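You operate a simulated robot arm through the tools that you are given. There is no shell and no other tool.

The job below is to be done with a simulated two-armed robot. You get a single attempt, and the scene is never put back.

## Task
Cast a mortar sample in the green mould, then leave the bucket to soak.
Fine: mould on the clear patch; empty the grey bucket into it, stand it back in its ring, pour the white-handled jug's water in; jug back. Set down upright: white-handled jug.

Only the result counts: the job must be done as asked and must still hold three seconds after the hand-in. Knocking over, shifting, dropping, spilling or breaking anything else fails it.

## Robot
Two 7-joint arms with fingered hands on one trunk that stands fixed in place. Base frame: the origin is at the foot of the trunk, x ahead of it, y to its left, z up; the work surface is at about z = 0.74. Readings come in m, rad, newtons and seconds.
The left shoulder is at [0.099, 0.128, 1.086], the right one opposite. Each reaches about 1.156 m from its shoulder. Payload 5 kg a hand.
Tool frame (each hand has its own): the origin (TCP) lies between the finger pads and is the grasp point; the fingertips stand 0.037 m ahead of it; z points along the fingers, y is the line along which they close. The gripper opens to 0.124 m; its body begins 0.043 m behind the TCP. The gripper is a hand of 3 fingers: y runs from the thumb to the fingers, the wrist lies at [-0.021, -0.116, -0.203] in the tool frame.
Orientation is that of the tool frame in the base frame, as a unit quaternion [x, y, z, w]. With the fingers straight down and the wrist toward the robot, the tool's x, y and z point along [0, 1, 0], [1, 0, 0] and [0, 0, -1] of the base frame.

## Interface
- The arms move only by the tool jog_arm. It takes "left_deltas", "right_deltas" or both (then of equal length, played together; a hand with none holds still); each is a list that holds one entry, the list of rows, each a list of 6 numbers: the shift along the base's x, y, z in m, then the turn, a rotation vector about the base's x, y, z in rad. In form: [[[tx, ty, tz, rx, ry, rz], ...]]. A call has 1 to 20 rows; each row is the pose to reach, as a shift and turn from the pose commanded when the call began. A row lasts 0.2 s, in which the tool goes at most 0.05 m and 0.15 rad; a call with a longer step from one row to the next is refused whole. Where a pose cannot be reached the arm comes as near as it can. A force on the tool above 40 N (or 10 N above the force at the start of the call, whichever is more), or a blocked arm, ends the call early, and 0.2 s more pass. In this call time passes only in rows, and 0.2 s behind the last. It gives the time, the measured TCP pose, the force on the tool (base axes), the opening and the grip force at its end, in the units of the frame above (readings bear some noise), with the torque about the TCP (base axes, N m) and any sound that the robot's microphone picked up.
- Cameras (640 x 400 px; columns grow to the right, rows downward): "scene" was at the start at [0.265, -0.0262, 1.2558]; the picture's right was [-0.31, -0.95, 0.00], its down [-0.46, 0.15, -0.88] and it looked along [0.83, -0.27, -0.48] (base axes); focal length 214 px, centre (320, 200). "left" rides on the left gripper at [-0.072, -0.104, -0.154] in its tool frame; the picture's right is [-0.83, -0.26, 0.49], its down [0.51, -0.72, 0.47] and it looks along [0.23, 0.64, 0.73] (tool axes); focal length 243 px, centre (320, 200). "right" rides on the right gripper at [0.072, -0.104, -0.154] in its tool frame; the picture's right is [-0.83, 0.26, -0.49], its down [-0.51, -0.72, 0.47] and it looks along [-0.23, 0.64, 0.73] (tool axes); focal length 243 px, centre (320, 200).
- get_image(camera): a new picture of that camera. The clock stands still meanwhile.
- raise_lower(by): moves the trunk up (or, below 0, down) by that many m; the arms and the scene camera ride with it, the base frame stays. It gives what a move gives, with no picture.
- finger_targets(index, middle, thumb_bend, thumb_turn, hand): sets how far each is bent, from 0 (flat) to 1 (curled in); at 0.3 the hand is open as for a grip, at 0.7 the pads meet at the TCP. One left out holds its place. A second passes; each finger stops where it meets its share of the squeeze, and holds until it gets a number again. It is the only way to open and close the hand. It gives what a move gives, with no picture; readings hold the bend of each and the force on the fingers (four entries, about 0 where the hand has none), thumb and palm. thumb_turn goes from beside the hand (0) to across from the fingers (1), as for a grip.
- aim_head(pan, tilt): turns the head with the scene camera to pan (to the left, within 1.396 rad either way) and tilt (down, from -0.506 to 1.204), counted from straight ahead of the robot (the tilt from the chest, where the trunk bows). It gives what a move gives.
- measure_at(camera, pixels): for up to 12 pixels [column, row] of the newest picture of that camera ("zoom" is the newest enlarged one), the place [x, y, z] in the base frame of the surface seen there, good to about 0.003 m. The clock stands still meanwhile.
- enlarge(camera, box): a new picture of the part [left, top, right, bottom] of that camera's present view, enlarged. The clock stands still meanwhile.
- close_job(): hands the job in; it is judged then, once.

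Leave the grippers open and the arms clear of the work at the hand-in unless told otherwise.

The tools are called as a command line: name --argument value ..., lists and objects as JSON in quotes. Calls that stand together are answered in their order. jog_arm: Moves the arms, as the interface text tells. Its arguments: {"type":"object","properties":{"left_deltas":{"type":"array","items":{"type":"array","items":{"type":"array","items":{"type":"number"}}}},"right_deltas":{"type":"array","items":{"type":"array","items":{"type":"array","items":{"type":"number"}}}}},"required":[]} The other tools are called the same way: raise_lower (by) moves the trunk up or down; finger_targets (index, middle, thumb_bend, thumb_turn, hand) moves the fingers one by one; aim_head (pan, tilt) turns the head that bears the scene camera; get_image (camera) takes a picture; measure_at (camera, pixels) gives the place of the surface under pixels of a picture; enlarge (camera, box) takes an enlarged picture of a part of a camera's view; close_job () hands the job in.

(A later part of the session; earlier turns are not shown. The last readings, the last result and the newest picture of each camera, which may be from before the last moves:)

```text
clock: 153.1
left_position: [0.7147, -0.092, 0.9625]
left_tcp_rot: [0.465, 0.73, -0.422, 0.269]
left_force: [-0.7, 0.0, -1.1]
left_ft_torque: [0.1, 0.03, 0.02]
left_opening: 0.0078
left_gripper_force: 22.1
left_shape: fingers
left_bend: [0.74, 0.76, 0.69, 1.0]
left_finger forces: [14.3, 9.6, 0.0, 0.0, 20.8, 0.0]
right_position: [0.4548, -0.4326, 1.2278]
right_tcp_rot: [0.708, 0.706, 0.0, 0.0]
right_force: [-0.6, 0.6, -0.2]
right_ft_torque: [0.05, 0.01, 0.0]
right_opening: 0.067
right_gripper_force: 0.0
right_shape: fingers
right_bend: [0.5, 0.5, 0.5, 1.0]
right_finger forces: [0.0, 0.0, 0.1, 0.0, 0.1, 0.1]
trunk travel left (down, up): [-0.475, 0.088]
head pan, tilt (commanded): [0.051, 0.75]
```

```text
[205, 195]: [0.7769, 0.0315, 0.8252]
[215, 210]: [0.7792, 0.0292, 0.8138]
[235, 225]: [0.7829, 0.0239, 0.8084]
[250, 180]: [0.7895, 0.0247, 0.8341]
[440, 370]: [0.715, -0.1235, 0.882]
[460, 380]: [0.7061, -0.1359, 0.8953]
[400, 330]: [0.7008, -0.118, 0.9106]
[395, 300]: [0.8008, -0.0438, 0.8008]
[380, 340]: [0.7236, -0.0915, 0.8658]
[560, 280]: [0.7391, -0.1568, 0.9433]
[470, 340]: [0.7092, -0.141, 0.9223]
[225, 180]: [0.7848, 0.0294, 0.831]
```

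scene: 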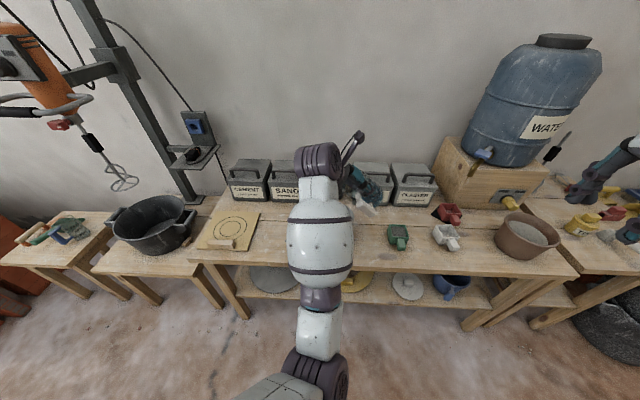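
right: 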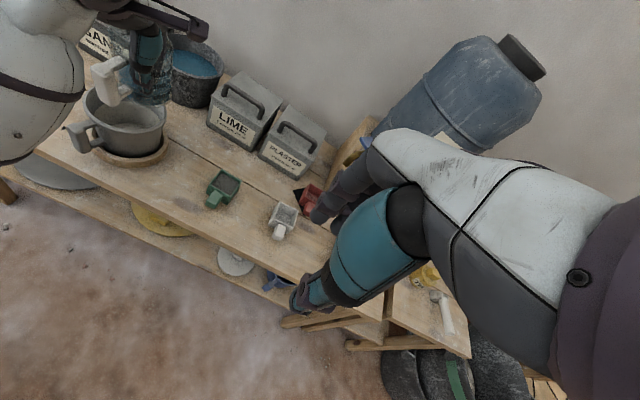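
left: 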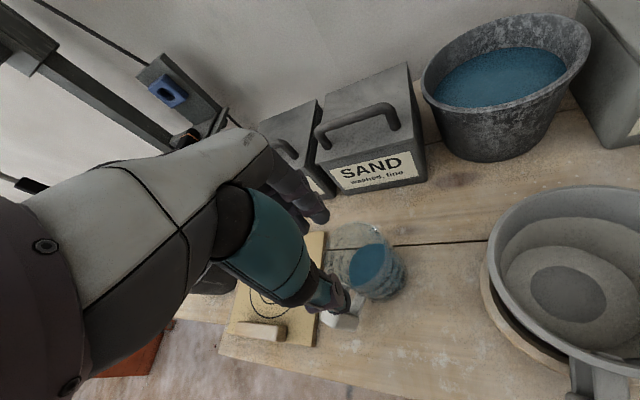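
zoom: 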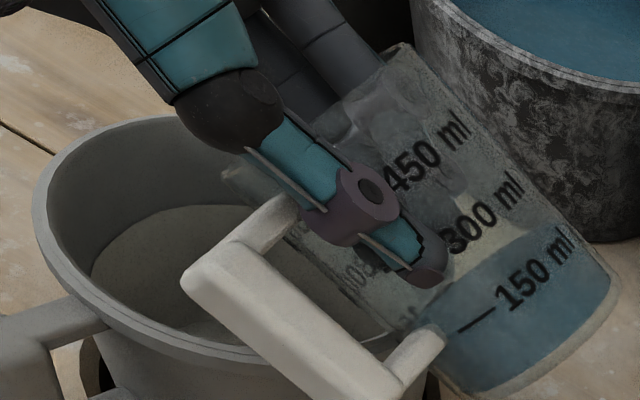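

There's about 3 cm of clearance between the jug's wall and the bucket's rim. I'll start pouring slowly, from 60° to 72°, keeping the lip in place.

jog_arm --left_deltas '[[[0, 0.0008, 0.0008, -0.01745, 0, 0], [0, 0.0015, 0.0016, -0.0349, 0, 0], [0, 0.0023, 0.0023, -0.0524, 0, 0], [0, 0.003, 0.0031, -0.0698, 0, 0], [0, 0.0038, 0.0039, -0.0873, 0, 0], [0, 0.0045, 0.0047, -0.1047, 0, 0], [0, 0.0053, 0.0054, -0.1222, 0, 0], [0, 0.006, 0.0062, -0.1396, 0, 0], [0, 0.0068, 0.007, -0.1571, 0, 0], [0, 0.0075, 0.0078, -0.1745, 0, 0], [0, 0.0084, 0.0084, -0.192, 0, 0], [0, 0.0093, 0.009, -0.2094, 0, 0], [0, 0.0093, 0.009, -0.2094, 0, 0], [0, 0.0093, 0.009, -0.2094, 0, 0]]]'

enlarge --camera "right" --box '[60, 40, 200, 150]'

enlarge --camera "scene" --box '[290, 150, 430, 260]'

```text
clock: 156.1
left_position: [0.7136, -0.0832, 0.9716]
left_tcp_rot: [0.434, 0.682, -0.496, 0.317]
left_force: [-0.9, -0.5, -1.2]
left_ft_torque: [0.04, 0.04, -0.01]
left_opening: 0.0076
left_gripper_force: 23.1
left_shape: fingers
left_bend: [0.74, 0.76, 0.69, 1.0]
left_finger forces: [14.7, 9.5, 0.0, 0.0, 21.1, 0.1]
right_position: [0.4554, -0.4337, 1.2266]
right_tcp_rot: [0.707, 0.707, 0.0, 0.0]
right_force: [-0.2, 1.2, -0.3]
right_ft_torque: [0.0, 0.01, -0.02]
right_opening: 0.067
right_gripper_force: 0.1
right_shape: fingers
right_bend: [0.5, 0.5, 0.5, 1.0]
right_finger forces: [0.0, 0.0, 0.1, 0.0, 0.0, 0.1]
trunk travel left (down, up): [-0.475, 0.088]
head pan, tilt (commanded): [0.051, 0.75]
```

```text
3.64 times, centred on (130, 95) of right
```

zoom: 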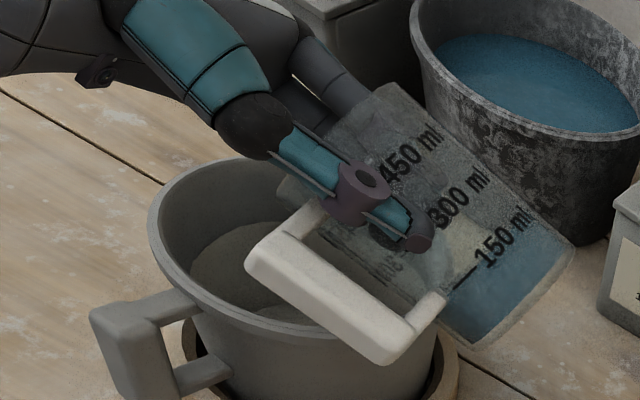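

```text
3.64 times, centred on (360, 205) of scene
```

zoom: 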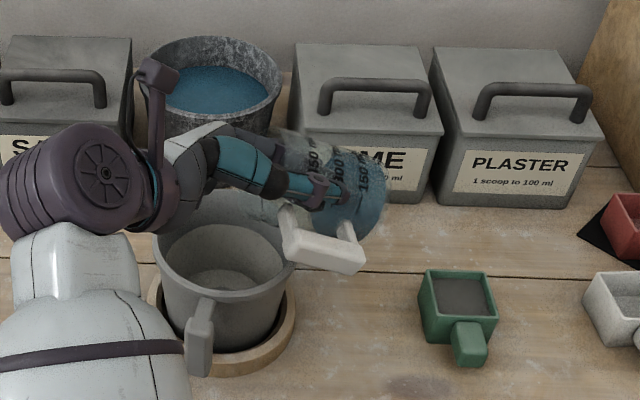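

No water has left yet. I'll continue from 72° to 82° at one degree per row.

jog_arm --left_deltas '[[[0, 0.0009, 0.0006, -0.01745, 0, 0], [0, 0.0018, 0.0012, -0.0349, 0, 0], [0, 0.0027, 0.0018, -0.0524, 0, 0], [0, 0.0036, 0.0024, -0.0698, 0, 0], [0, 0.0045, 0.003, -0.0873, 0, 0], [0, 0.0054, 0.0036, -0.1047, 0, 0], [0, 0.0063, 0.0042, -0.1222, 0, 0], [0, 0.0072, 0.0048, -0.1396, 0, 0], [0, 0.0081, 0.0052, -0.1571, 0, 0], [0, 0.009, 0.0056, -0.1745, 0, 0], [0, 0.009, 0.0056, -0.1745, 0, 0], [0, 0.009, 0.0056, -0.1745, 0, 0]]]'

enlarge --camera "right" --box '[60, 40, 200, 150]'

enlarge --camera "scene" --box '[290, 150, 430, 260]'

```text
clock: 158.7
left_position: [0.7146, -0.0726, 0.9784]
left_tcp_rot: [0.405, 0.636, -0.554, 0.352]
left_force: [0.4, 0.1, -1.6]
left_ft_torque: [0.07, 0.0, -0.01]
left_opening: 0.0077
left_gripper_force: 23.8
left_shape: fingers
left_bend: [0.74, 0.76, 0.68, 1.0]
left_finger forces: [14.9, 9.6, 0.0, 0.0, 21.2, 0.0]
right_position: [0.4548, -0.4325, 1.226]
right_tcp_rot: [0.707, 0.707, 0.0, 0.0]
right_force: [0.0, 0.3, 0.0]
right_ft_torque: [-0.03, 0.01, 0.01]
right_opening: 0.0668
right_gripper_force: 0.0
right_shape: fingers
right_bend: [0.5, 0.5, 0.5, 1.0]
right_finger forces: [0.0, 0.0, 0.0, 0.0, 0.1, 0.0]
trunk travel left (down, up): [-0.475, 0.088]
head pan, tilt (commanded): [0.051, 0.75]
```

```text
3.64 times, centred on (130, 95) of right
```

zoom: 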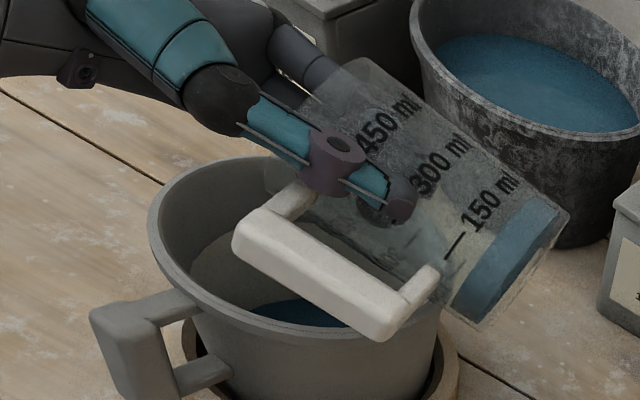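

```text
3.64 times, centred on (360, 205) of scene
```

zoom: 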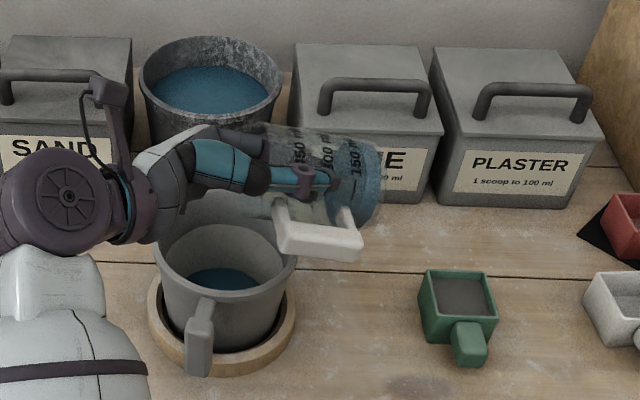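

Water is running into the bucket (blue at its bottom), with no spill. I'll continue from 82° to 96°.

jog_arm --left_deltas '[[[0, 0.001, 0.0005, -0.01745, 0, 0], [0, 0.002, 0.001, -0.0349, 0, 0], [0, 0.003, 0.0014, -0.0524, 0, 0], [0, 0.004, 0.0018, -0.0698, 0, 0], [0, 0.005, 0.0022, -0.0873, 0, 0], [0, 0.006, 0.0027, -0.1047, 0, 0], [0, 0.007, 0.0031, -0.1222, 0, 0], [0, 0.008, 0.0035, -0.1396, 0, 0], [0, 0.009, 0.0038, -0.1571, 0, 0], [0, 0.01, 0.0041, -0.1745, 0, 0], [0, 0.011, 0.0044, -0.192, 0, 0], [0, 0.012, 0.0047, -0.2094, 0, 0], [0, 0.013, 0.005, -0.2269, 0, 0], [0, 0.014, 0.0053, -0.2443, 0, 0], [0, 0.014, 0.0053, -0.2443, 0, 0], [0, 0.014, 0.0053, -0.2443, 0, 0]]]'

enlarge --camera "right" --box '[60, 40, 200, 150]'

enlarge --camera "scene" --box '[290, 150, 430, 260]'

```text
clock: 162.1
left_position: [0.7141, -0.0599, 0.9832]
left_tcp_rot: [-0.359, -0.564, 0.627, -0.4]
left_force: [0.5, 0.4, -0.9]
left_ft_torque: [0.06, 0.01, 0.02]
left_opening: 0.0074
left_gripper_force: 22.7
left_shape: fingers
left_bend: [0.74, 0.76, 0.69, 1.0]
left_finger forces: [15.0, 9.7, 0.0, 0.1, 21.3, 0.0]
right_position: [0.4555, -0.4345, 1.226]
right_tcp_rot: [0.708, 0.706, -0.001, 0.0]
right_force: [-0.9, 0.6, 1.3]
right_ft_torque: [0.02, 0.01, 0.0]
right_opening: 0.0671
right_gripper_force: 0.0
right_shape: fingers
right_bend: [0.5, 0.5, 0.5, 1.0]
right_finger forces: [0.1, 0.0, 0.0, 0.1, 0.0, 0.0]
trunk travel left (down, up): [-0.475, 0.088]
head pan, tilt (commanded): [0.051, 0.75]
```

```text
3.64 times, centred on (130, 95) of right
```

zoom: 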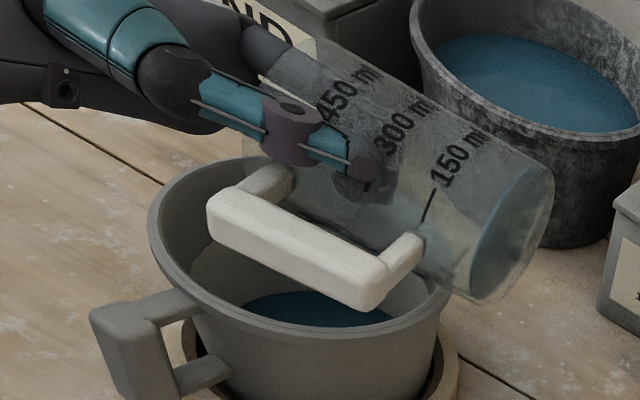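

```text
3.64 times, centred on (360, 205) of scene
```

zoom: 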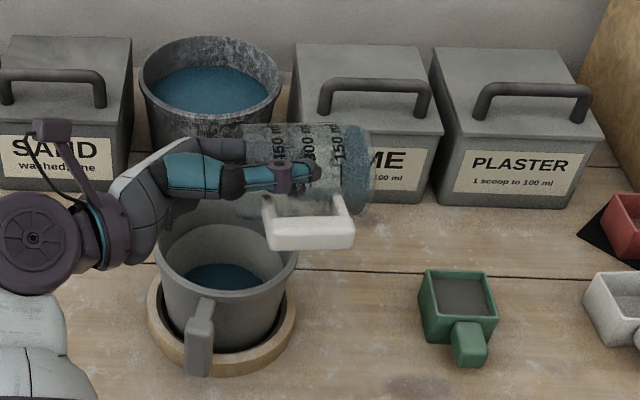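

Almost all the water is out; a blue film remains at the jug's base. I'll tilt on to 116° and wait to drain it.

jog_arm --left_deltas '[[[0, 0.002, 0.0006, -0.0349, 0, 0], [0, 0.004, 0.0011, -0.0698, 0, 0], [0, 0.006, 0.0016, -0.1047, 0, 0], [0, 0.008, 0.002, -0.1396, 0, 0], [0, 0.0105, 0.0024, -0.1745, 0, 0], [0, 0.0127, 0.0026, -0.2094, 0, 0], [0, 0.0148, 0.0027, -0.2443, 0, 0], [0, 0.017, 0.0027, -0.2793, 0, 0], [0, 0.019, 0.0027, -0.3142, 0, 0], [0, 0.021, 0.0026, -0.3491, 0, 0], [0, 0.021, 0.0026, -0.3491, 0, 0], [0, 0.021, 0.0026, -0.3491, 0, 0], [0, 0.021, 0.0026, -0.3491, 0, 0]]]'

enlarge --camera "right" --box '[60, 40, 200, 150]'

enlarge --camera "scene" --box '[290, 150, 430, 260]'

```text
clock: 164.9
left_position: [0.7148, -0.0389, 0.9862]
left_tcp_rot: [-0.284, -0.447, 0.716, -0.455]
left_force: [0.2, 1.2, -1.3]
left_ft_torque: [0.07, 0.02, 0.03]
left_opening: 0.0073
left_gripper_force: 23.2
left_shape: fingers
left_bend: [0.74, 0.76, 0.69, 1.0]
left_finger forces: [15.1, 9.7, 0.0, 0.1, 21.3, 0.0]
right_position: [0.4552, -0.4337, 1.226]
right_tcp_rot: [0.707, 0.707, 0.0, 0.0]
right_force: [0.3, 0.8, -0.2]
right_ft_torque: [-0.01, -0.03, 0.04]
right_opening: 0.0669
right_gripper_force: 0.1
right_shape: fingers
right_bend: [0.5, 0.5, 0.5, 1.0]
right_finger forces: [0.1, 0.0, 0.1, 0.0, 0.1, 0.0]
trunk travel left (down, up): [-0.475, 0.088]
head pan, tilt (commanded): [0.051, 0.75]
```

```text
3.64 times, centred on (130, 95) of right
```

zoom: 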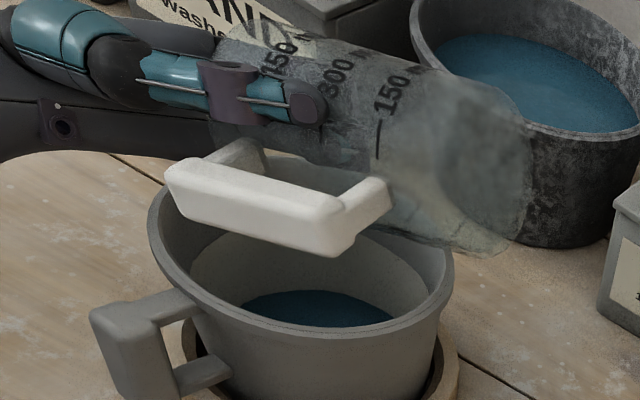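

```text
3.64 times, centred on (360, 205) of scene
```

zoom: 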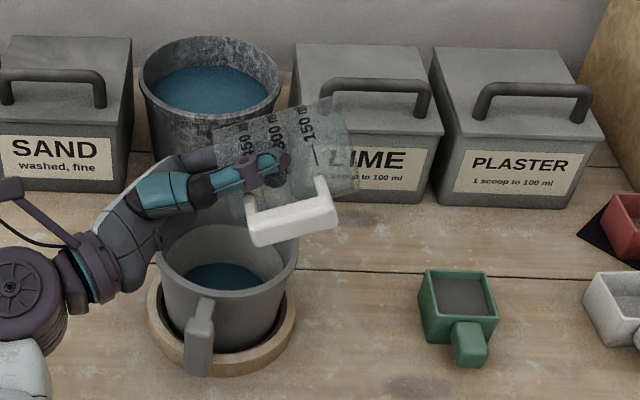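

The jug is empty and the water is in the bucket. I'll raise the jug and turn it back upright along the same path.

jog_arm --left_deltas '[[[0, 0, 0.03, 0, 0, 0], [0, 0, 0.058, 0.0263, 0, 0], [0, -0.004, 0.06, 0.15, 0, 0], [0, -0.008, 0.06, 0.275, 0, 0], [0, -0.012, 0.06, 0.4, 0, 0], [0, -0.016, 0.06, 0.525, 0, 0], [0, -0.02, 0.06, 0.65, 0, 0], [0, -0.025, 0.06, 0.775, 0, 0], [0, -0.03, 0.06, 0.9, 0, 0], [0, -0.035, 0.06, 1.025, 0, 0], [0, -0.04, 0.06, 1.15, 0, 0], [0, -0.045, 0.06, 1.275, 0, 0], [0, -0.05, 0.06, 1.4, 0, 0], [0, -0.055, 0.06, 1.525, 0, 0], [0, -0.056, 0.06, 1.65, 0, 0], [0, -0.056, 0.06, 1.775, 0, 0], [0, -0.056, 0.06, 1.9, 0, 0], [0, -0.056, 0.06, 2.0263, 0, 0]]]'

enlarge --camera "right" --box '[40, 10, 200, 170]'

get_image --camera "scene"

```text
clock: 168.7
left_position: [0.7136, -0.0956, 1.0445]
left_tcp_rot: [0.537, 0.844, 0.002, -0.002]
left_force: [0.0, -0.5, -2.8]
left_ft_torque: [-0.01, 0.01, 0.02]
left_opening: 0.0062
left_gripper_force: 21.8
left_shape: fingers
left_bend: [0.74, 0.76, 0.69, 1.0]
left_finger forces: [13.4, 8.4, 0.0, 0.0, 20.8, 0.0]
right_position: [0.456, -0.4344, 1.2253]
right_tcp_rot: [0.708, 0.706, 0.001, 0.0]
right_force: [-0.6, -0.4, -0.8]
right_ft_torque: [0.03, -0.04, 0.01]
right_opening: 0.0675
right_gripper_force: 0.1
right_shape: fingers
right_bend: [0.5, 0.5, 0.5, 1.0]
right_finger forces: [0.1, 0.0, 0.0, 0.0, 0.1, 0.1]
trunk travel left (down, up): [-0.475, 0.088]
head pan, tilt (commanded): [0.051, 0.75]
```

```text
2.50 times, centred on (120, 90) of right
```

zoom: 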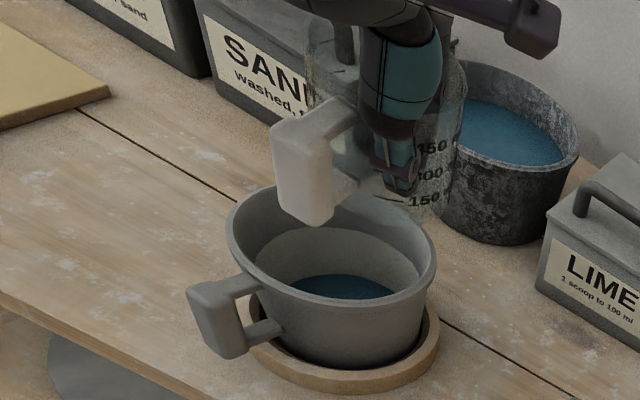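

```text
taken
```

scene: 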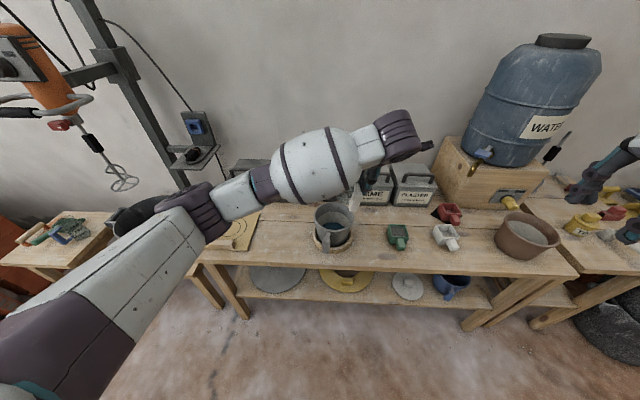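

The jug is upright and empty, and the bucket holds the water. I'll carry the jug back over its place at about (0.769, 0.1985), still high.

jog_arm --left_deltas '[[[0.002, 0.025, 0, 0, 0, 0], [0.004, 0.055, 0, 0, 0, 0], [0.006, 0.085, 0, 0, 0, 0], [0.008, 0.115, 0, 0, 0, 0], [0.01, 0.145, 0, 0, 0, 0], [0.012, 0.175, 0, 0, 0, 0], [0.014, 0.205, 0, 0, 0, 0], [0.016, 0.235, 0, 0, 0, 0], [0.018, 0.26, 0, 0, 0, 0], [0.018, 0.277, 0, 0, 0, 0]]]'

get_image --camera "scene"

enlarge --camera "right" --box '[0, 0, 160, 110]'

get_image --camera "left"

```text
clock: 170.9
left_position: [0.7323, 0.1864, 1.0448]
left_tcp_rot: [0.537, 0.843, -0.001, 0.0]
left_force: [0.0, -0.3, -1.2]
left_ft_torque: [-0.05, 0.05, 0.0]
left_opening: 0.0064
left_gripper_force: 21.5
left_shape: fingers
left_bend: [0.74, 0.76, 0.69, 1.0]
left_finger forces: [13.3, 8.3, 0.1, 0.0, 20.6, 0.0]
right_position: [0.4557, -0.4326, 1.2271]
right_tcp_rot: [0.708, 0.707, 0.0, -0.001]
right_force: [-0.7, 0.7, -0.8]
right_ft_torque: [0.01, -0.03, 0.0]
right_opening: 0.0671
right_gripper_force: 0.0
right_shape: fingers
right_bend: [0.5, 0.5, 0.5, 1.0]
right_finger forces: [0.1, 0.0, 0.0, 0.0, 0.0, 0.0]
trunk travel left (down, up): [-0.475, 0.088]
head pan, tilt (commanded): [0.051, 0.75]
```

```text
taken
```

scene: 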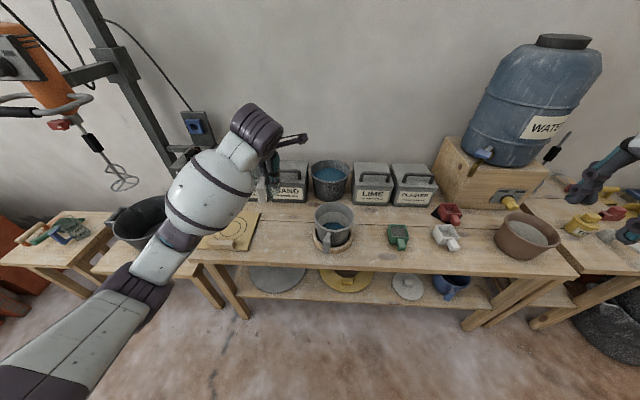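

```text
3.64 times, centred on (80, 55) of right
```

zoom: 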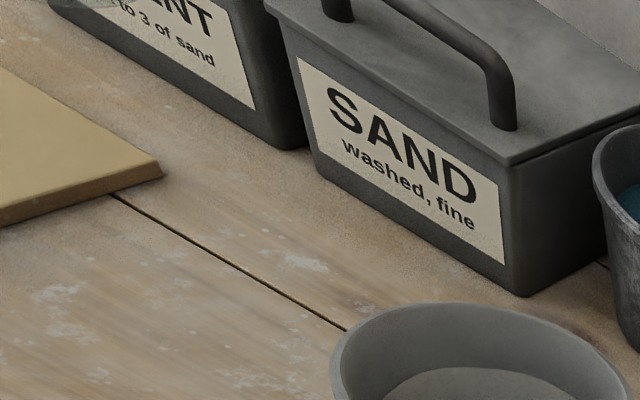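

```text
taken
```

left: 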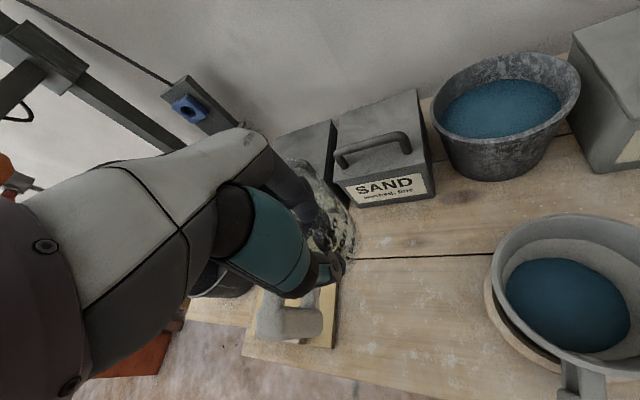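

The water shows in the bucket from the left camera. I'll enlarge the scene camera around the hanging jug to measure its attitude.

enlarge --camera "scene" --box '[230, 130, 330, 210]'

measure_at --camera "zoom" --pixels '[[160, 250], [165, 290], [165, 345], [200, 350], [230, 350], [255, 330], [250, 280], [180, 240], [150, 300], [175, 310], [210, 330], [240, 345]]'

```text
5.00 times, centred on (280, 170) of scene
```

zoom: 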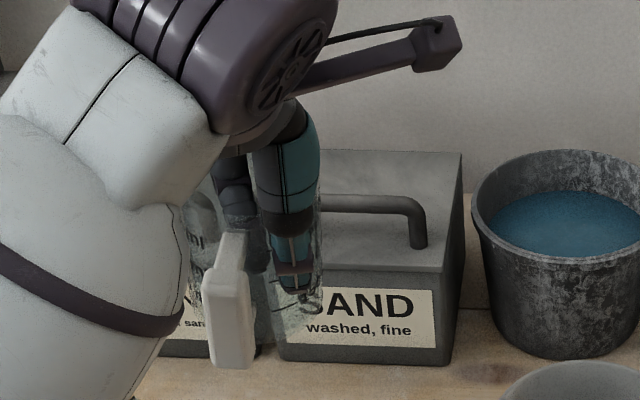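

```text
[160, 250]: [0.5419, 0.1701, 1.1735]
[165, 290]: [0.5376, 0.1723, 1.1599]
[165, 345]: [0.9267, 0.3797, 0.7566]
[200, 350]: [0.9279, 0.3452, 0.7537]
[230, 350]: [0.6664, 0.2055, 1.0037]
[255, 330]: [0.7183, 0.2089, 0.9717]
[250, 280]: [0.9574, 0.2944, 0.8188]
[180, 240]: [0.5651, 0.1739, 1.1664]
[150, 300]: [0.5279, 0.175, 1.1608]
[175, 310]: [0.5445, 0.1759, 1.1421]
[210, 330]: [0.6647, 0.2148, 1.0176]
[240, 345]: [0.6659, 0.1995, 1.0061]
```

The handle now points nearly straight at the robot (about 177° against 158° originally). I'll measure along the handle bar and the jug's side edges to judge whether it hangs plumb.

measure_at --camera "zoom" --pixels '[[222, 285], [228, 310], [232, 335], [234, 358], [238, 240], [245, 300], [205, 290], [208, 350], [322, 200], [320, 250], [318, 300], [300, 320]]'

```text
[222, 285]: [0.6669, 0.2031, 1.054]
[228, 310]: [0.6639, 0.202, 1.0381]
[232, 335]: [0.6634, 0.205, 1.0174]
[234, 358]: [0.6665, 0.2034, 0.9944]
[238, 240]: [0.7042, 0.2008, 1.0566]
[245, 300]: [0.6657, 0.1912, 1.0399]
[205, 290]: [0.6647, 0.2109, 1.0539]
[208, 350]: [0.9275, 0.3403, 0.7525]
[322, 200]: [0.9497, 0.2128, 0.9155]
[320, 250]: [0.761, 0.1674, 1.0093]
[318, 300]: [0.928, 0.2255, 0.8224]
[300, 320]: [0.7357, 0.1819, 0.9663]
```

The handle bar is vertical within 2 mm, so the jug hangs upright with its bottom about 9 cm below the TCP. I'll yaw back by -0.33 rad to restore its heading and lower it to just above the bench.

jog_arm --left_deltas '[[[0, 0.002, 0, 0, 0, -0.11], [0, 0.004, -0.02, 0, 0, -0.22], [0, 0.0055, -0.05, 0, 0, -0.33], [0, 0.0055, -0.085, 0, 0, -0.33], [0, 0.0055, -0.12, 0, 0, -0.33], [0, 0.0055, -0.15, 0, 0, -0.33], [0, 0.0055, -0.175, 0, 0, -0.33]]]'

enlarge --camera "right" --box '[0, 0, 160, 110]'

enlarge --camera "scene" --box '[220, 160, 340, 250]'

get_image --camera "left"

```text
clock: 172.5
left_position: [0.732, 0.1882, 0.8698]
left_tcp_rot: [0.668, 0.744, 0.0, 0.002]
left_force: [0.0, 0.1, -1.5]
left_ft_torque: [-0.04, 0.05, -0.01]
left_opening: 0.0064
left_gripper_force: 21.3
left_shape: fingers
left_bend: [0.74, 0.76, 0.69, 1.0]
left_finger forces: [13.6, 8.3, 0.0, 0.1, 20.6, 0.1]
right_position: [0.4553, -0.4342, 1.2273]
right_tcp_rot: [0.708, 0.707, 0.001, 0.001]
right_force: [0.8, 0.3, -0.9]
right_ft_torque: [0.01, -0.01, -0.02]
right_opening: 0.067
right_gripper_force: 0.1
right_shape: fingers
right_bend: [0.5, 0.5, 0.5, 1.0]
right_finger forces: [0.0, 0.1, 0.1, 0.0, 0.0, 0.0]
trunk travel left (down, up): [-0.475, 0.088]
head pan, tilt (commanded): [0.051, 0.75]
```

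```text
3.64 times, centred on (80, 55) of right
```

zoom: 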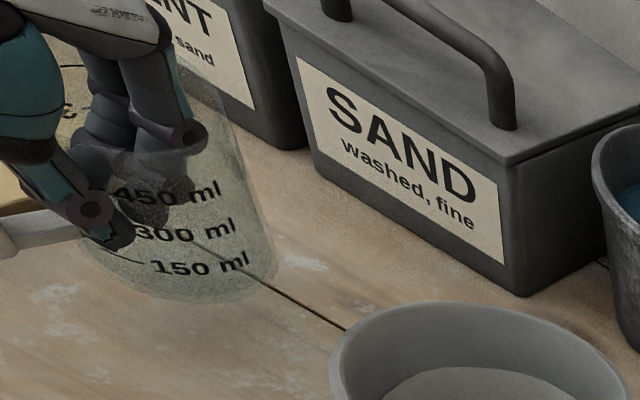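

```text
4.44 times, centred on (280, 205) of scene
```

zoom: 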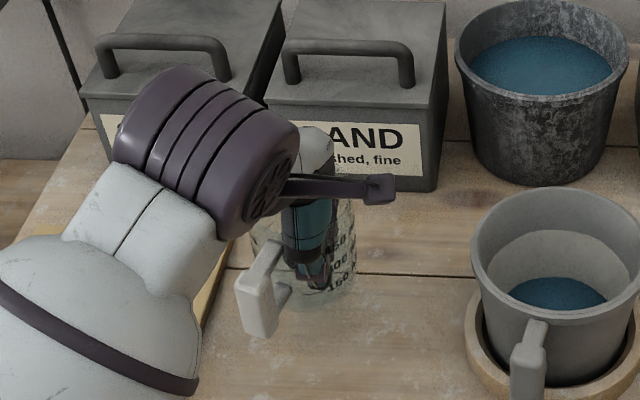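

```text
taken
```

left: 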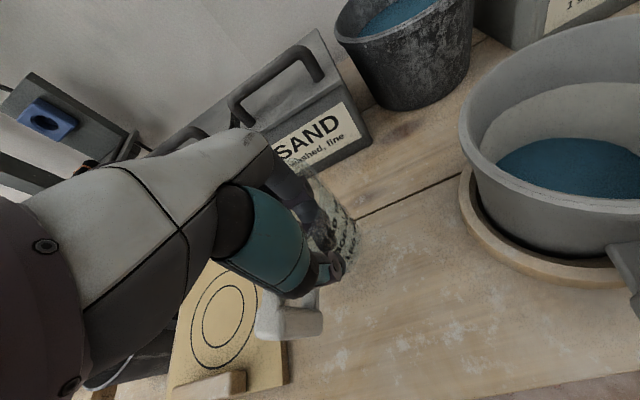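

The jug hangs just above its place. I'll measure the handle and the jug's sides here, and the forearm's clearance over the board.

enlarge --camera "scene" --box '[240, 190, 320, 245]'

measure_at --camera "zoom" --pixels '[[225, 230], [232, 260], [235, 290], [240, 315], [215, 240], [250, 240], [375, 200], [378, 230], [350, 275], [310, 290], [60, 150], [100, 250]]'

```text
7.27 times, centred on (280, 218) of scene
```

zoom: 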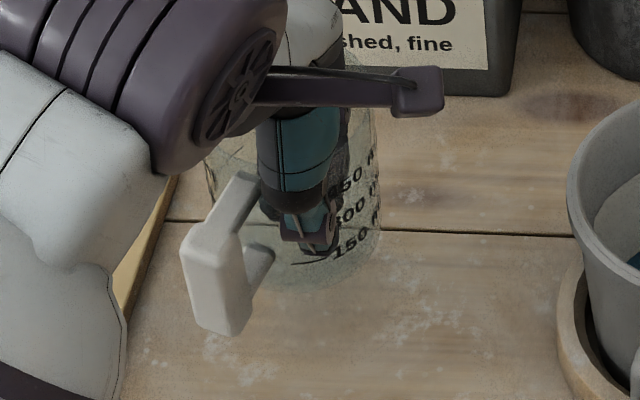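

```text
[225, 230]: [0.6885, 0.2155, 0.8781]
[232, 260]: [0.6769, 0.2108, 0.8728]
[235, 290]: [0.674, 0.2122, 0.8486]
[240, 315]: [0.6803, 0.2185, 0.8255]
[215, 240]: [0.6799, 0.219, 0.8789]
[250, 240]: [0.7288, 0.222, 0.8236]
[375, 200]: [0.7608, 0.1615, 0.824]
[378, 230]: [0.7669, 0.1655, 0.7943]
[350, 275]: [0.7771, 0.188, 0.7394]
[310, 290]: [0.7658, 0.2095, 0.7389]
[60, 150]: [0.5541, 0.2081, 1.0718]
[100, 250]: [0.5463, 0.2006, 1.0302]
```

The jug's centre is about (0.763, 0.2045) and its heading is still some 12° off. I'll yaw another -0.2 rad with a 3 mm shift, and then lower in small steps to contact.

jog_arm --left_deltas '[[[0.002, 0, 0, 0, 0, -0.1], [0.0035, 0, 0, 0, 0, -0.2], [0.0035, 0, -0.015, 0, 0, -0.2], [0.0035, 0, -0.027, 0, 0, -0.2], [0.0035, 0, -0.034, 0, 0, -0.2]]]'

enlarge --camera "scene" --box '[240, 190, 320, 245]'

enlarge --camera "right" --box '[0, 0, 160, 110]'

```text
clock: 173.7
left_position: [0.7362, 0.187, 0.8356]
left_tcp_rot: [0.739, 0.673, 0.0, 0.002]
left_force: [-0.7, 0.6, -1.5]
left_ft_torque: [-0.02, 0.06, 0.0]
left_opening: 0.0064
left_gripper_force: 21.1
left_shape: fingers
left_bend: [0.74, 0.76, 0.69, 1.0]
left_finger forces: [13.7, 8.3, 0.1, 0.0, 20.7, 0.0]
right_position: [0.4553, -0.4335, 1.2263]
right_tcp_rot: [0.708, 0.706, 0.0, 0.0]
right_force: [0.3, -1.0, -0.6]
right_ft_torque: [0.01, 0.01, -0.04]
right_opening: 0.0673
right_gripper_force: 0.2
right_shape: fingers
right_bend: [0.5, 0.5, 0.5, 1.0]
right_finger forces: [0.0, 0.1, 0.0, 0.1, 0.0, 0.0]
trunk travel left (down, up): [-0.475, 0.088]
head pan, tilt (commanded): [0.051, 0.75]
```

```text
7.27 times, centred on (280, 218) of scene
```

zoom: 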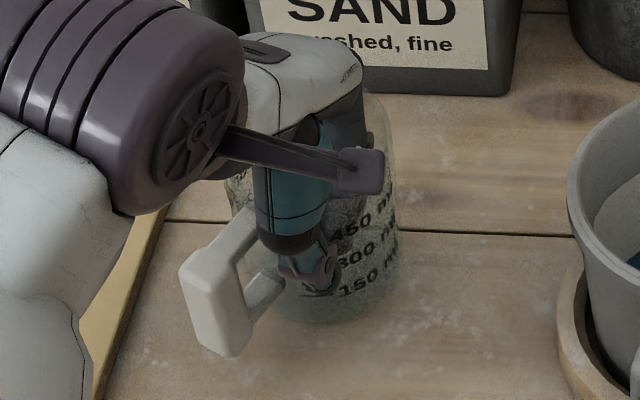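

```text
3.64 times, centred on (80, 55) of right
```

zoom: 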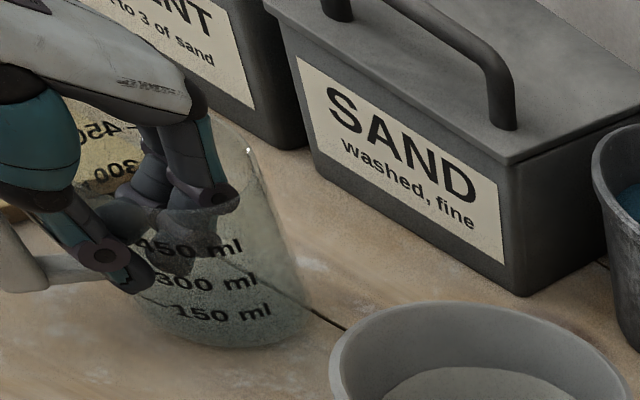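

The labels match their original heading now, and the jug is a few millimetres to 1 cm above the bench. I'll lower in small steps, watching the force.

jog_arm --left_deltas '[[[0, 0, -0.002, 0, 0, 0], [0, 0, -0.004, 0, 0, 0], [0, 0, -0.006, 0, 0, 0]]]'

jog_arm --left_deltas '[[[0, 0, -0.001, 0, 0, 0], [0, 0, -0.0025, 0, 0, 0]]]'

enlarge --camera "right" --box '[0, 0, 160, 110]'

```text
clock: 174.5
left_position: [0.737, 0.1876, 0.8307]
left_tcp_rot: [0.739, 0.673, 0.0, 0.0]
left_force: [0.2, -0.1, -1.8]
left_ft_torque: [-0.02, 0.07, -0.01]
left_opening: 0.0064
left_gripper_force: 21.3
left_shape: fingers
left_bend: [0.74, 0.76, 0.69, 1.0]
left_finger forces: [13.5, 8.3, 0.1, 0.1, 20.5, 0.0]
right_position: [0.456, -0.4343, 1.2259]
right_tcp_rot: [0.707, 0.707, 0.0, 0.001]
right_force: [0.2, 0.0, -0.7]
right_ft_torque: [-0.04, -0.01, 0.01]
right_opening: 0.0672
right_gripper_force: 0.1
right_shape: fingers
right_bend: [0.5, 0.5, 0.5, 1.0]
right_finger forces: [0.0, 0.1, 0.0, 0.0, 0.1, 0.1]
trunk travel left (down, up): [-0.475, 0.088]
head pan, tilt (commanded): [0.051, 0.75]
```

```text
clock: 175.1
left_position: [0.7364, 0.1878, 0.8292]
left_tcp_rot: [0.74, 0.673, 0.001, 0.001]
left_force: [-0.7, 0.7, 5.5]
left_ft_torque: [-0.01, 0.06, -0.01]
left_opening: 0.0063
left_gripper_force: 23.0
left_shape: fingers
left_bend: [0.74, 0.76, 0.69, 1.0]
left_finger forces: [14.8, 9.3, 0.0, 0.0, 21.9, 0.0]
right_position: [0.4546, -0.4327, 1.227]
right_tcp_rot: [0.708, 0.706, 0.0, 0.001]
right_force: [0.5, 0.1, -0.1]
right_ft_torque: [0.04, 0.05, 0.0]
right_opening: 0.0674
right_gripper_force: 0.0
right_shape: fingers
right_bend: [0.5, 0.5, 0.5, 1.0]
right_finger forces: [0.1, 0.0, 0.1, 0.1, 0.0, 0.0]
trunk travel left (down, up): [-0.475, 0.088]
head pan, tilt (commanded): [0.051, 0.75]
```

```text
3.64 times, centred on (80, 55) of right
```

zoom: 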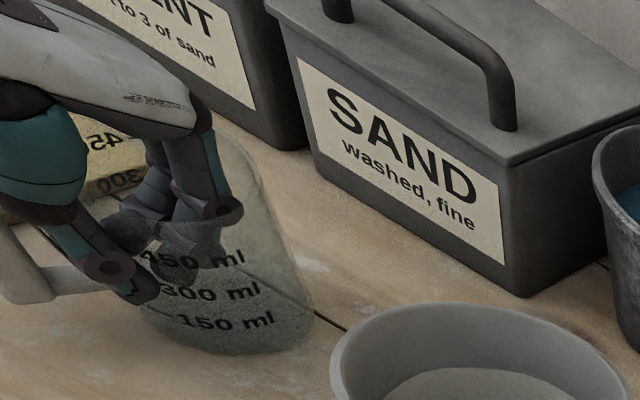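

The jug is on the bench (5.5 N of support). I'll open the fingers gently.

finger_targets --hand "left" --index 0.62 --middle 0.62 --thumb_bend 0.6

enlarge --camera "right" --box '[0, 0, 160, 110]'

enlarge --camera "left" --box '[240, 160, 440, 360]'

```text
clock: 176.1
left_position: [0.7361, 0.1878, 0.8285]
left_tcp_rot: [0.74, 0.673, 0.0, 0.0]
left_force: [0.3, 0.1, -0.3]
left_ft_torque: [-0.05, -0.01, 0.02]
left_opening: 0.0328
left_gripper_force: 0.0
left_shape: fingers
left_bend: [0.62, 0.62, 0.6, 1.0]
left_finger forces: [0.0, 0.0, 0.0, 0.0, 0.0, 0.0]
right_position: [0.4552, -0.4326, 1.2262]
right_tcp_rot: [0.708, 0.706, 0.0, 0.0]
right_force: [-0.7, 0.6, 0.3]
right_ft_torque: [0.01, 0.0, -0.02]
right_opening: 0.0671
right_gripper_force: 0.0
right_shape: fingers
right_bend: [0.5, 0.5, 0.5, 1.0]
right_finger forces: [0.1, 0.0, 0.0, 0.1, 0.0, 0.0]
trunk travel left (down, up): [-0.475, 0.088]
head pan, tilt (commanded): [0.051, 0.75]
```

```text
3.64 times, centred on (80, 55) of right
```

zoom: 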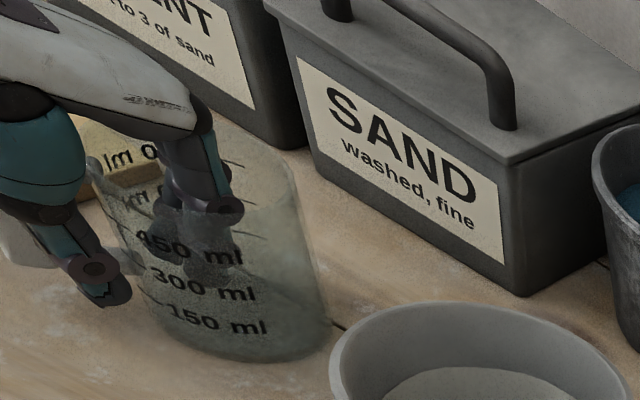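

```text
2.00 times, centred on (340, 260) of left
```

zoom: 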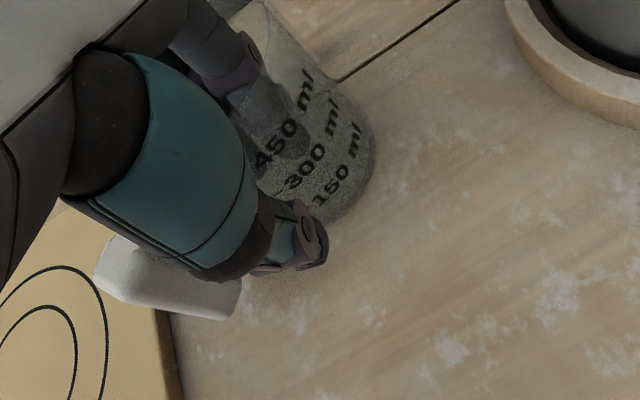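

The jug has been released, but it seems to have shifted a little to the right. I'll measure its position.

enlarge --camera "right" --box '[0, 0, 160, 110]'

measure_at --camera "zoom" --pixels '[[325, 335], [300, 352], [260, 358], [220, 352], [185, 340], [318, 290], [305, 220], [295, 180], [280, 155], [245, 135], [230, 130], [20, 250]]'

enlarge --camera "scene" --box '[240, 190, 320, 245]'

measure_at --camera "zoom" --pixels '[[215, 270], [222, 300], [230, 340], [396, 200], [400, 230], [404, 280], [350, 325], [300, 320], [320, 325], [380, 310], [250, 250], [200, 290]]'

```text
3.64 times, centred on (80, 55) of right
```

zoom: 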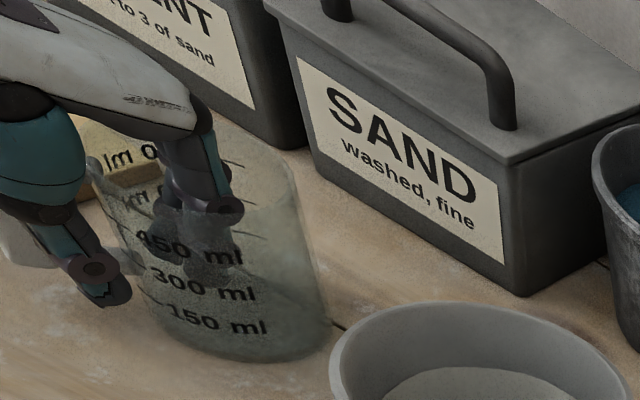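

```text
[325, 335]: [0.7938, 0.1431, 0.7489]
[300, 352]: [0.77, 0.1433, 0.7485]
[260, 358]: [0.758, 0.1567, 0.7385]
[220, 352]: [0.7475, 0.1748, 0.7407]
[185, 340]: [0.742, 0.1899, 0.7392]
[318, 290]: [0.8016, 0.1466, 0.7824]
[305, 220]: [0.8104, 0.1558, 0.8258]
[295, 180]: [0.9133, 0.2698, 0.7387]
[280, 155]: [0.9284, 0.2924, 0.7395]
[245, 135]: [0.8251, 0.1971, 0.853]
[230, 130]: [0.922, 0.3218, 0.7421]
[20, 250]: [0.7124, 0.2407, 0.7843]
```

```text
7.27 times, centred on (280, 218) of scene
```

zoom: 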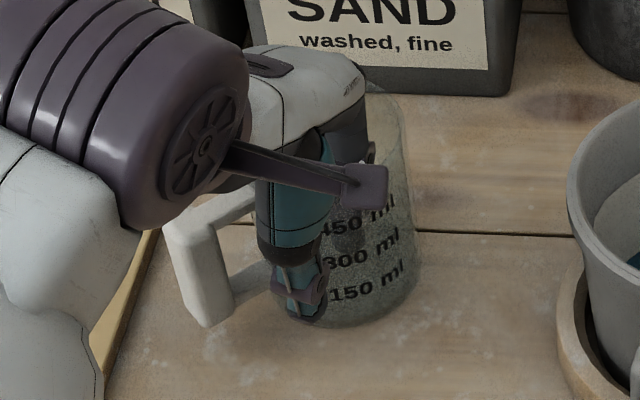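

```text
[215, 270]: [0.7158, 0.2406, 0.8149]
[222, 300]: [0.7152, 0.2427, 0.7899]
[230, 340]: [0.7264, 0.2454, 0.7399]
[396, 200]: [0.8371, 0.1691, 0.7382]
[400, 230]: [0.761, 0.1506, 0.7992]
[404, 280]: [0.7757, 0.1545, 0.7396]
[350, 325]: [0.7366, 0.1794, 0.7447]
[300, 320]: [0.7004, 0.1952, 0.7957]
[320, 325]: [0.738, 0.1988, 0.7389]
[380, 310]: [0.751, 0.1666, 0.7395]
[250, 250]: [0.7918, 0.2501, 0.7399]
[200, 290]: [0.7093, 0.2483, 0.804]
```

The jug now stands upright with its centre near (0.783, 0.186), about 1.9 cm from its first spot. I'll open a bit more and lift the hand straight out, then measure it accurately.

finger_targets --hand "left" --index 0.52 --middle 0.52 --thumb_bend 0.52

jog_arm --left_deltas '[[[0, 0, 0.01, 0, 0, 0], [0, 0, 0.025, 0, 0, 0], [0, 0, 0.045, 0, 0, 0], [0, 0, 0.07, 0, 0, 0], [0, 0, 0.1, 0, 0, 0], [0, 0, 0.14, 0, 0, 0]]]'

enlarge --camera "right" --box '[0, 0, 160, 110]'

measure_at --camera "zoom" --pixels '[[325, 335], [300, 352], [260, 358], [220, 352], [185, 340], [318, 290], [305, 220], [160, 310], [140, 270], [30, 240], [20, 270], [260, 145]]'

```text
clock: 177.1
left_position: [0.7366, 0.1876, 0.8282]
left_tcp_rot: [0.74, 0.673, 0.0, 0.0]
left_force: [0.1, 0.3, 0.0]
left_ft_torque: [0.06, 0.04, -0.02]
left_opening: 0.0605
left_gripper_force: 0.1
left_shape: fingers
left_bend: [0.52, 0.52, 0.52, 1.0]
left_finger forces: [0.1, 0.1, 0.0, 0.0, 0.0, 0.1]
right_position: [0.4562, -0.4332, 1.2265]
right_tcp_rot: [0.707, 0.707, 0.0, 0.0]
right_force: [-0.5, -0.4, 0.9]
right_ft_torque: [0.02, 0.01, 0.02]
right_opening: 0.0672
right_gripper_force: 0.0
right_shape: fingers
right_bend: [0.5, 0.5, 0.5, 1.0]
right_finger forces: [0.0, 0.0, 0.0, 0.0, 0.0, 0.0]
trunk travel left (down, up): [-0.475, 0.088]
head pan, tilt (commanded): [0.051, 0.75]
```

```text
clock: 178.5
left_position: [0.7328, 0.1856, 0.9701]
left_tcp_rot: [0.74, 0.673, -0.001, 0.0]
left_force: [0.1, -1.0, -0.3]
left_ft_torque: [0.0, -0.01, -0.01]
left_opening: 0.0607
left_gripper_force: 0.0
left_shape: fingers
left_bend: [0.52, 0.52, 0.52, 1.0]
left_finger forces: [0.0, 0.0, 0.0, 0.1, 0.0, 0.1]
right_position: [0.4548, -0.434, 1.2271]
right_tcp_rot: [0.707, 0.707, 0.0, 0.0]
right_force: [-0.4, -0.5, -1.0]
right_ft_torque: [0.01, -0.03, -0.02]
right_opening: 0.0672
right_gripper_force: 0.1
right_shape: fingers
right_bend: [0.5, 0.5, 0.5, 1.0]
right_finger forces: [0.0, 0.0, 0.1, 0.0, 0.0, 0.0]
trunk travel left (down, up): [-0.475, 0.088]
head pan, tilt (commanded): [0.051, 0.75]
```

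```text
3.64 times, centred on (80, 55) of right
```

zoom: 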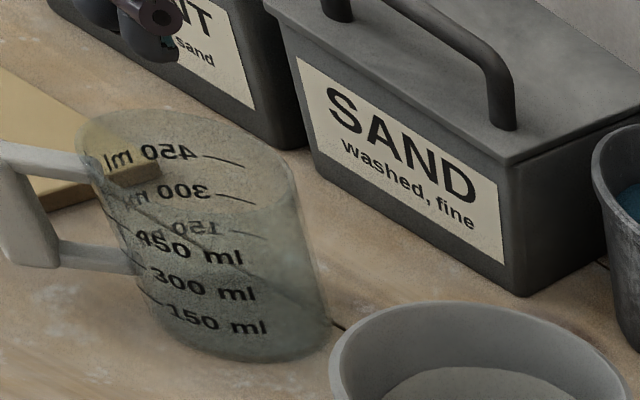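

```text
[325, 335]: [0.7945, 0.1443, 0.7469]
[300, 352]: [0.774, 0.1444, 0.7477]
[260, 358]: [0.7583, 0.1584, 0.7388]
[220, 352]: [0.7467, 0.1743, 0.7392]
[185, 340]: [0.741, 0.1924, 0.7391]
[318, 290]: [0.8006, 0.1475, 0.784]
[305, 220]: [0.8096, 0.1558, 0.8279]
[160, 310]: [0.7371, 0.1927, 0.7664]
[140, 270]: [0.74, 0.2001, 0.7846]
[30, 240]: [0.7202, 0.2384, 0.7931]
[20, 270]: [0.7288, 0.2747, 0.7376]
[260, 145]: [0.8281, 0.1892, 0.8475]
```

The jug stands upright, handle to the near-left, empty, about 1.8 cm from where it began. I'll take the left hand up and away and open it fully, and do the same for the right hand.

jog_arm --left_deltas '[[[0, 0, 0.04, 0, 0, 0], [0, 0, 0.08, 0, 0, 0], [0, 0, 0.12, 0, 0, 0], [-0.005, 0, 0.16, 0, 0, 0], [-0.01, 0.01, 0.2, 0, 0, 0], [-0.015, 0.02, 0.24, 0, 0, 0], [-0.02, 0.04, 0.28, 0, 0, 0], [-0.02, 0.07, 0.31, 0, 0, 0], [-0.02, 0.1, 0.34, 0, 0, 0]]]'

finger_targets --hand "left" --index 0.3 --middle 0.3 --thumb_bend 0.3

finger_targets --hand "right" --index 0.3 --middle 0.3 --thumb_bend 0.3

get_image --camera "scene"

enlarge --camera "scene" --box '[240, 160, 480, 300]'

```text
clock: 180.5
left_position: [0.7143, 0.289, 1.308]
left_tcp_rot: [0.739, 0.673, 0.0, 0.0]
left_force: [0.1, 0.7, 0.3]
left_ft_torque: [0.02, -0.03, -0.01]
left_opening: 0.061
left_gripper_force: 0.1
left_shape: fingers
left_bend: [0.52, 0.52, 0.52, 1.0]
left_finger forces: [0.0, 0.1, 0.0, 0.0, 0.2, 0.0]
right_position: [0.4541, -0.4319, 1.2268]
right_tcp_rot: [0.708, 0.706, 0.0, 0.0]
right_force: [-0.2, 0.6, -0.8]
right_ft_torque: [-0.01, -0.01, 0.05]
right_opening: 0.0674
right_gripper_force: 0.1
right_shape: fingers
right_bend: [0.5, 0.5, 0.5, 1.0]
right_finger forces: [0.0, 0.0, 0.0, 0.0, 0.1, 0.0]
trunk travel left (down, up): [-0.475, 0.088]
head pan, tilt (commanded): [0.051, 0.75]
```

```text
clock: 181.5
left_position: [0.7163, 0.2899, 1.3072]
left_tcp_rot: [0.739, 0.673, 0.0, 0.001]
left_force: [1.0, 0.7, 0.0]
left_ft_torque: [0.0, -0.01, -0.01]
left_opening: 0.1282
left_gripper_force: 0.0
left_shape: fingers
left_bend: [0.3, 0.3, 0.3, 0.98]
left_finger forces: [0.0, 0.0, 0.0, 0.0, 0.0, 0.0]
right_position: [0.4549, -0.4334, 1.2268]
right_tcp_rot: [0.708, 0.706, 0.0, 0.0]
right_force: [1.2, -0.7, 0.4]
right_ft_torque: [0.01, 0.01, -0.02]
right_opening: 0.067
right_gripper_force: 0.1
right_shape: fingers
right_bend: [0.5, 0.5, 0.5, 1.0]
right_finger forces: [0.0, 0.0, 0.0, 0.0, 0.0, 0.0]
trunk travel left (down, up): [-0.475, 0.088]
head pan, tilt (commanded): [0.051, 0.75]
```

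```text
clock: 182.5
left_position: [0.7156, 0.2885, 1.3077]
left_tcp_rot: [0.74, 0.673, 0.0, 0.0]
left_force: [-0.1, -0.1, -0.3]
left_ft_torque: [-0.04, 0.0, -0.01]
left_opening: 0.1287
left_gripper_force: 0.0
left_shape: fingers
left_bend: [0.3, 0.3, 0.3, 0.98]
left_finger forces: [0.0, 0.1, 0.1, 0.0, 0.0, 0.0]
right_position: [0.4558, -0.4329, 1.2275]
right_tcp_rot: [0.708, 0.706, 0.0, 0.0]
right_force: [-0.3, 0.7, 0.6]
right_ft_torque: [-0.01, 0.0, 0.04]
right_opening: 0.1283
right_gripper_force: 0.2
right_shape: fingers
right_bend: [0.3, 0.3, 0.3, 0.98]
right_finger forces: [0.0, 0.0, 0.0, 0.0, 0.2, 0.1]
trunk travel left (down, up): [-0.475, 0.088]
head pan, tilt (commanded): [0.051, 0.75]
```

```text
taken
```

scene: 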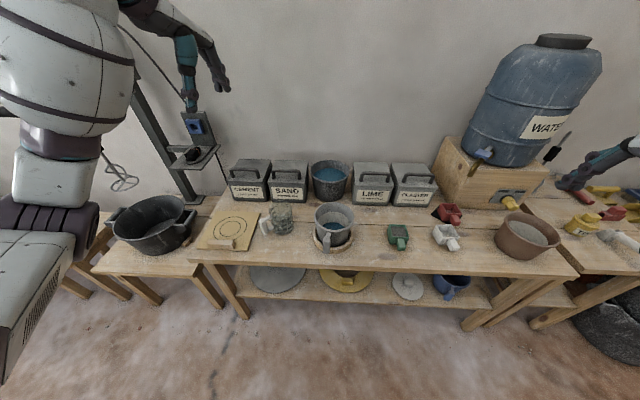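

```text
2.67 times, centred on (360, 230) of scene
```

zoom: 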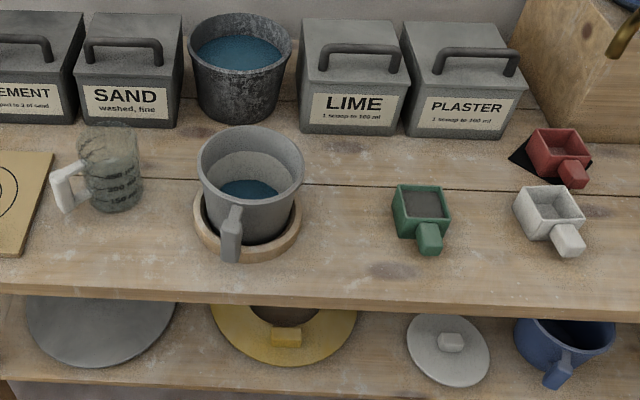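

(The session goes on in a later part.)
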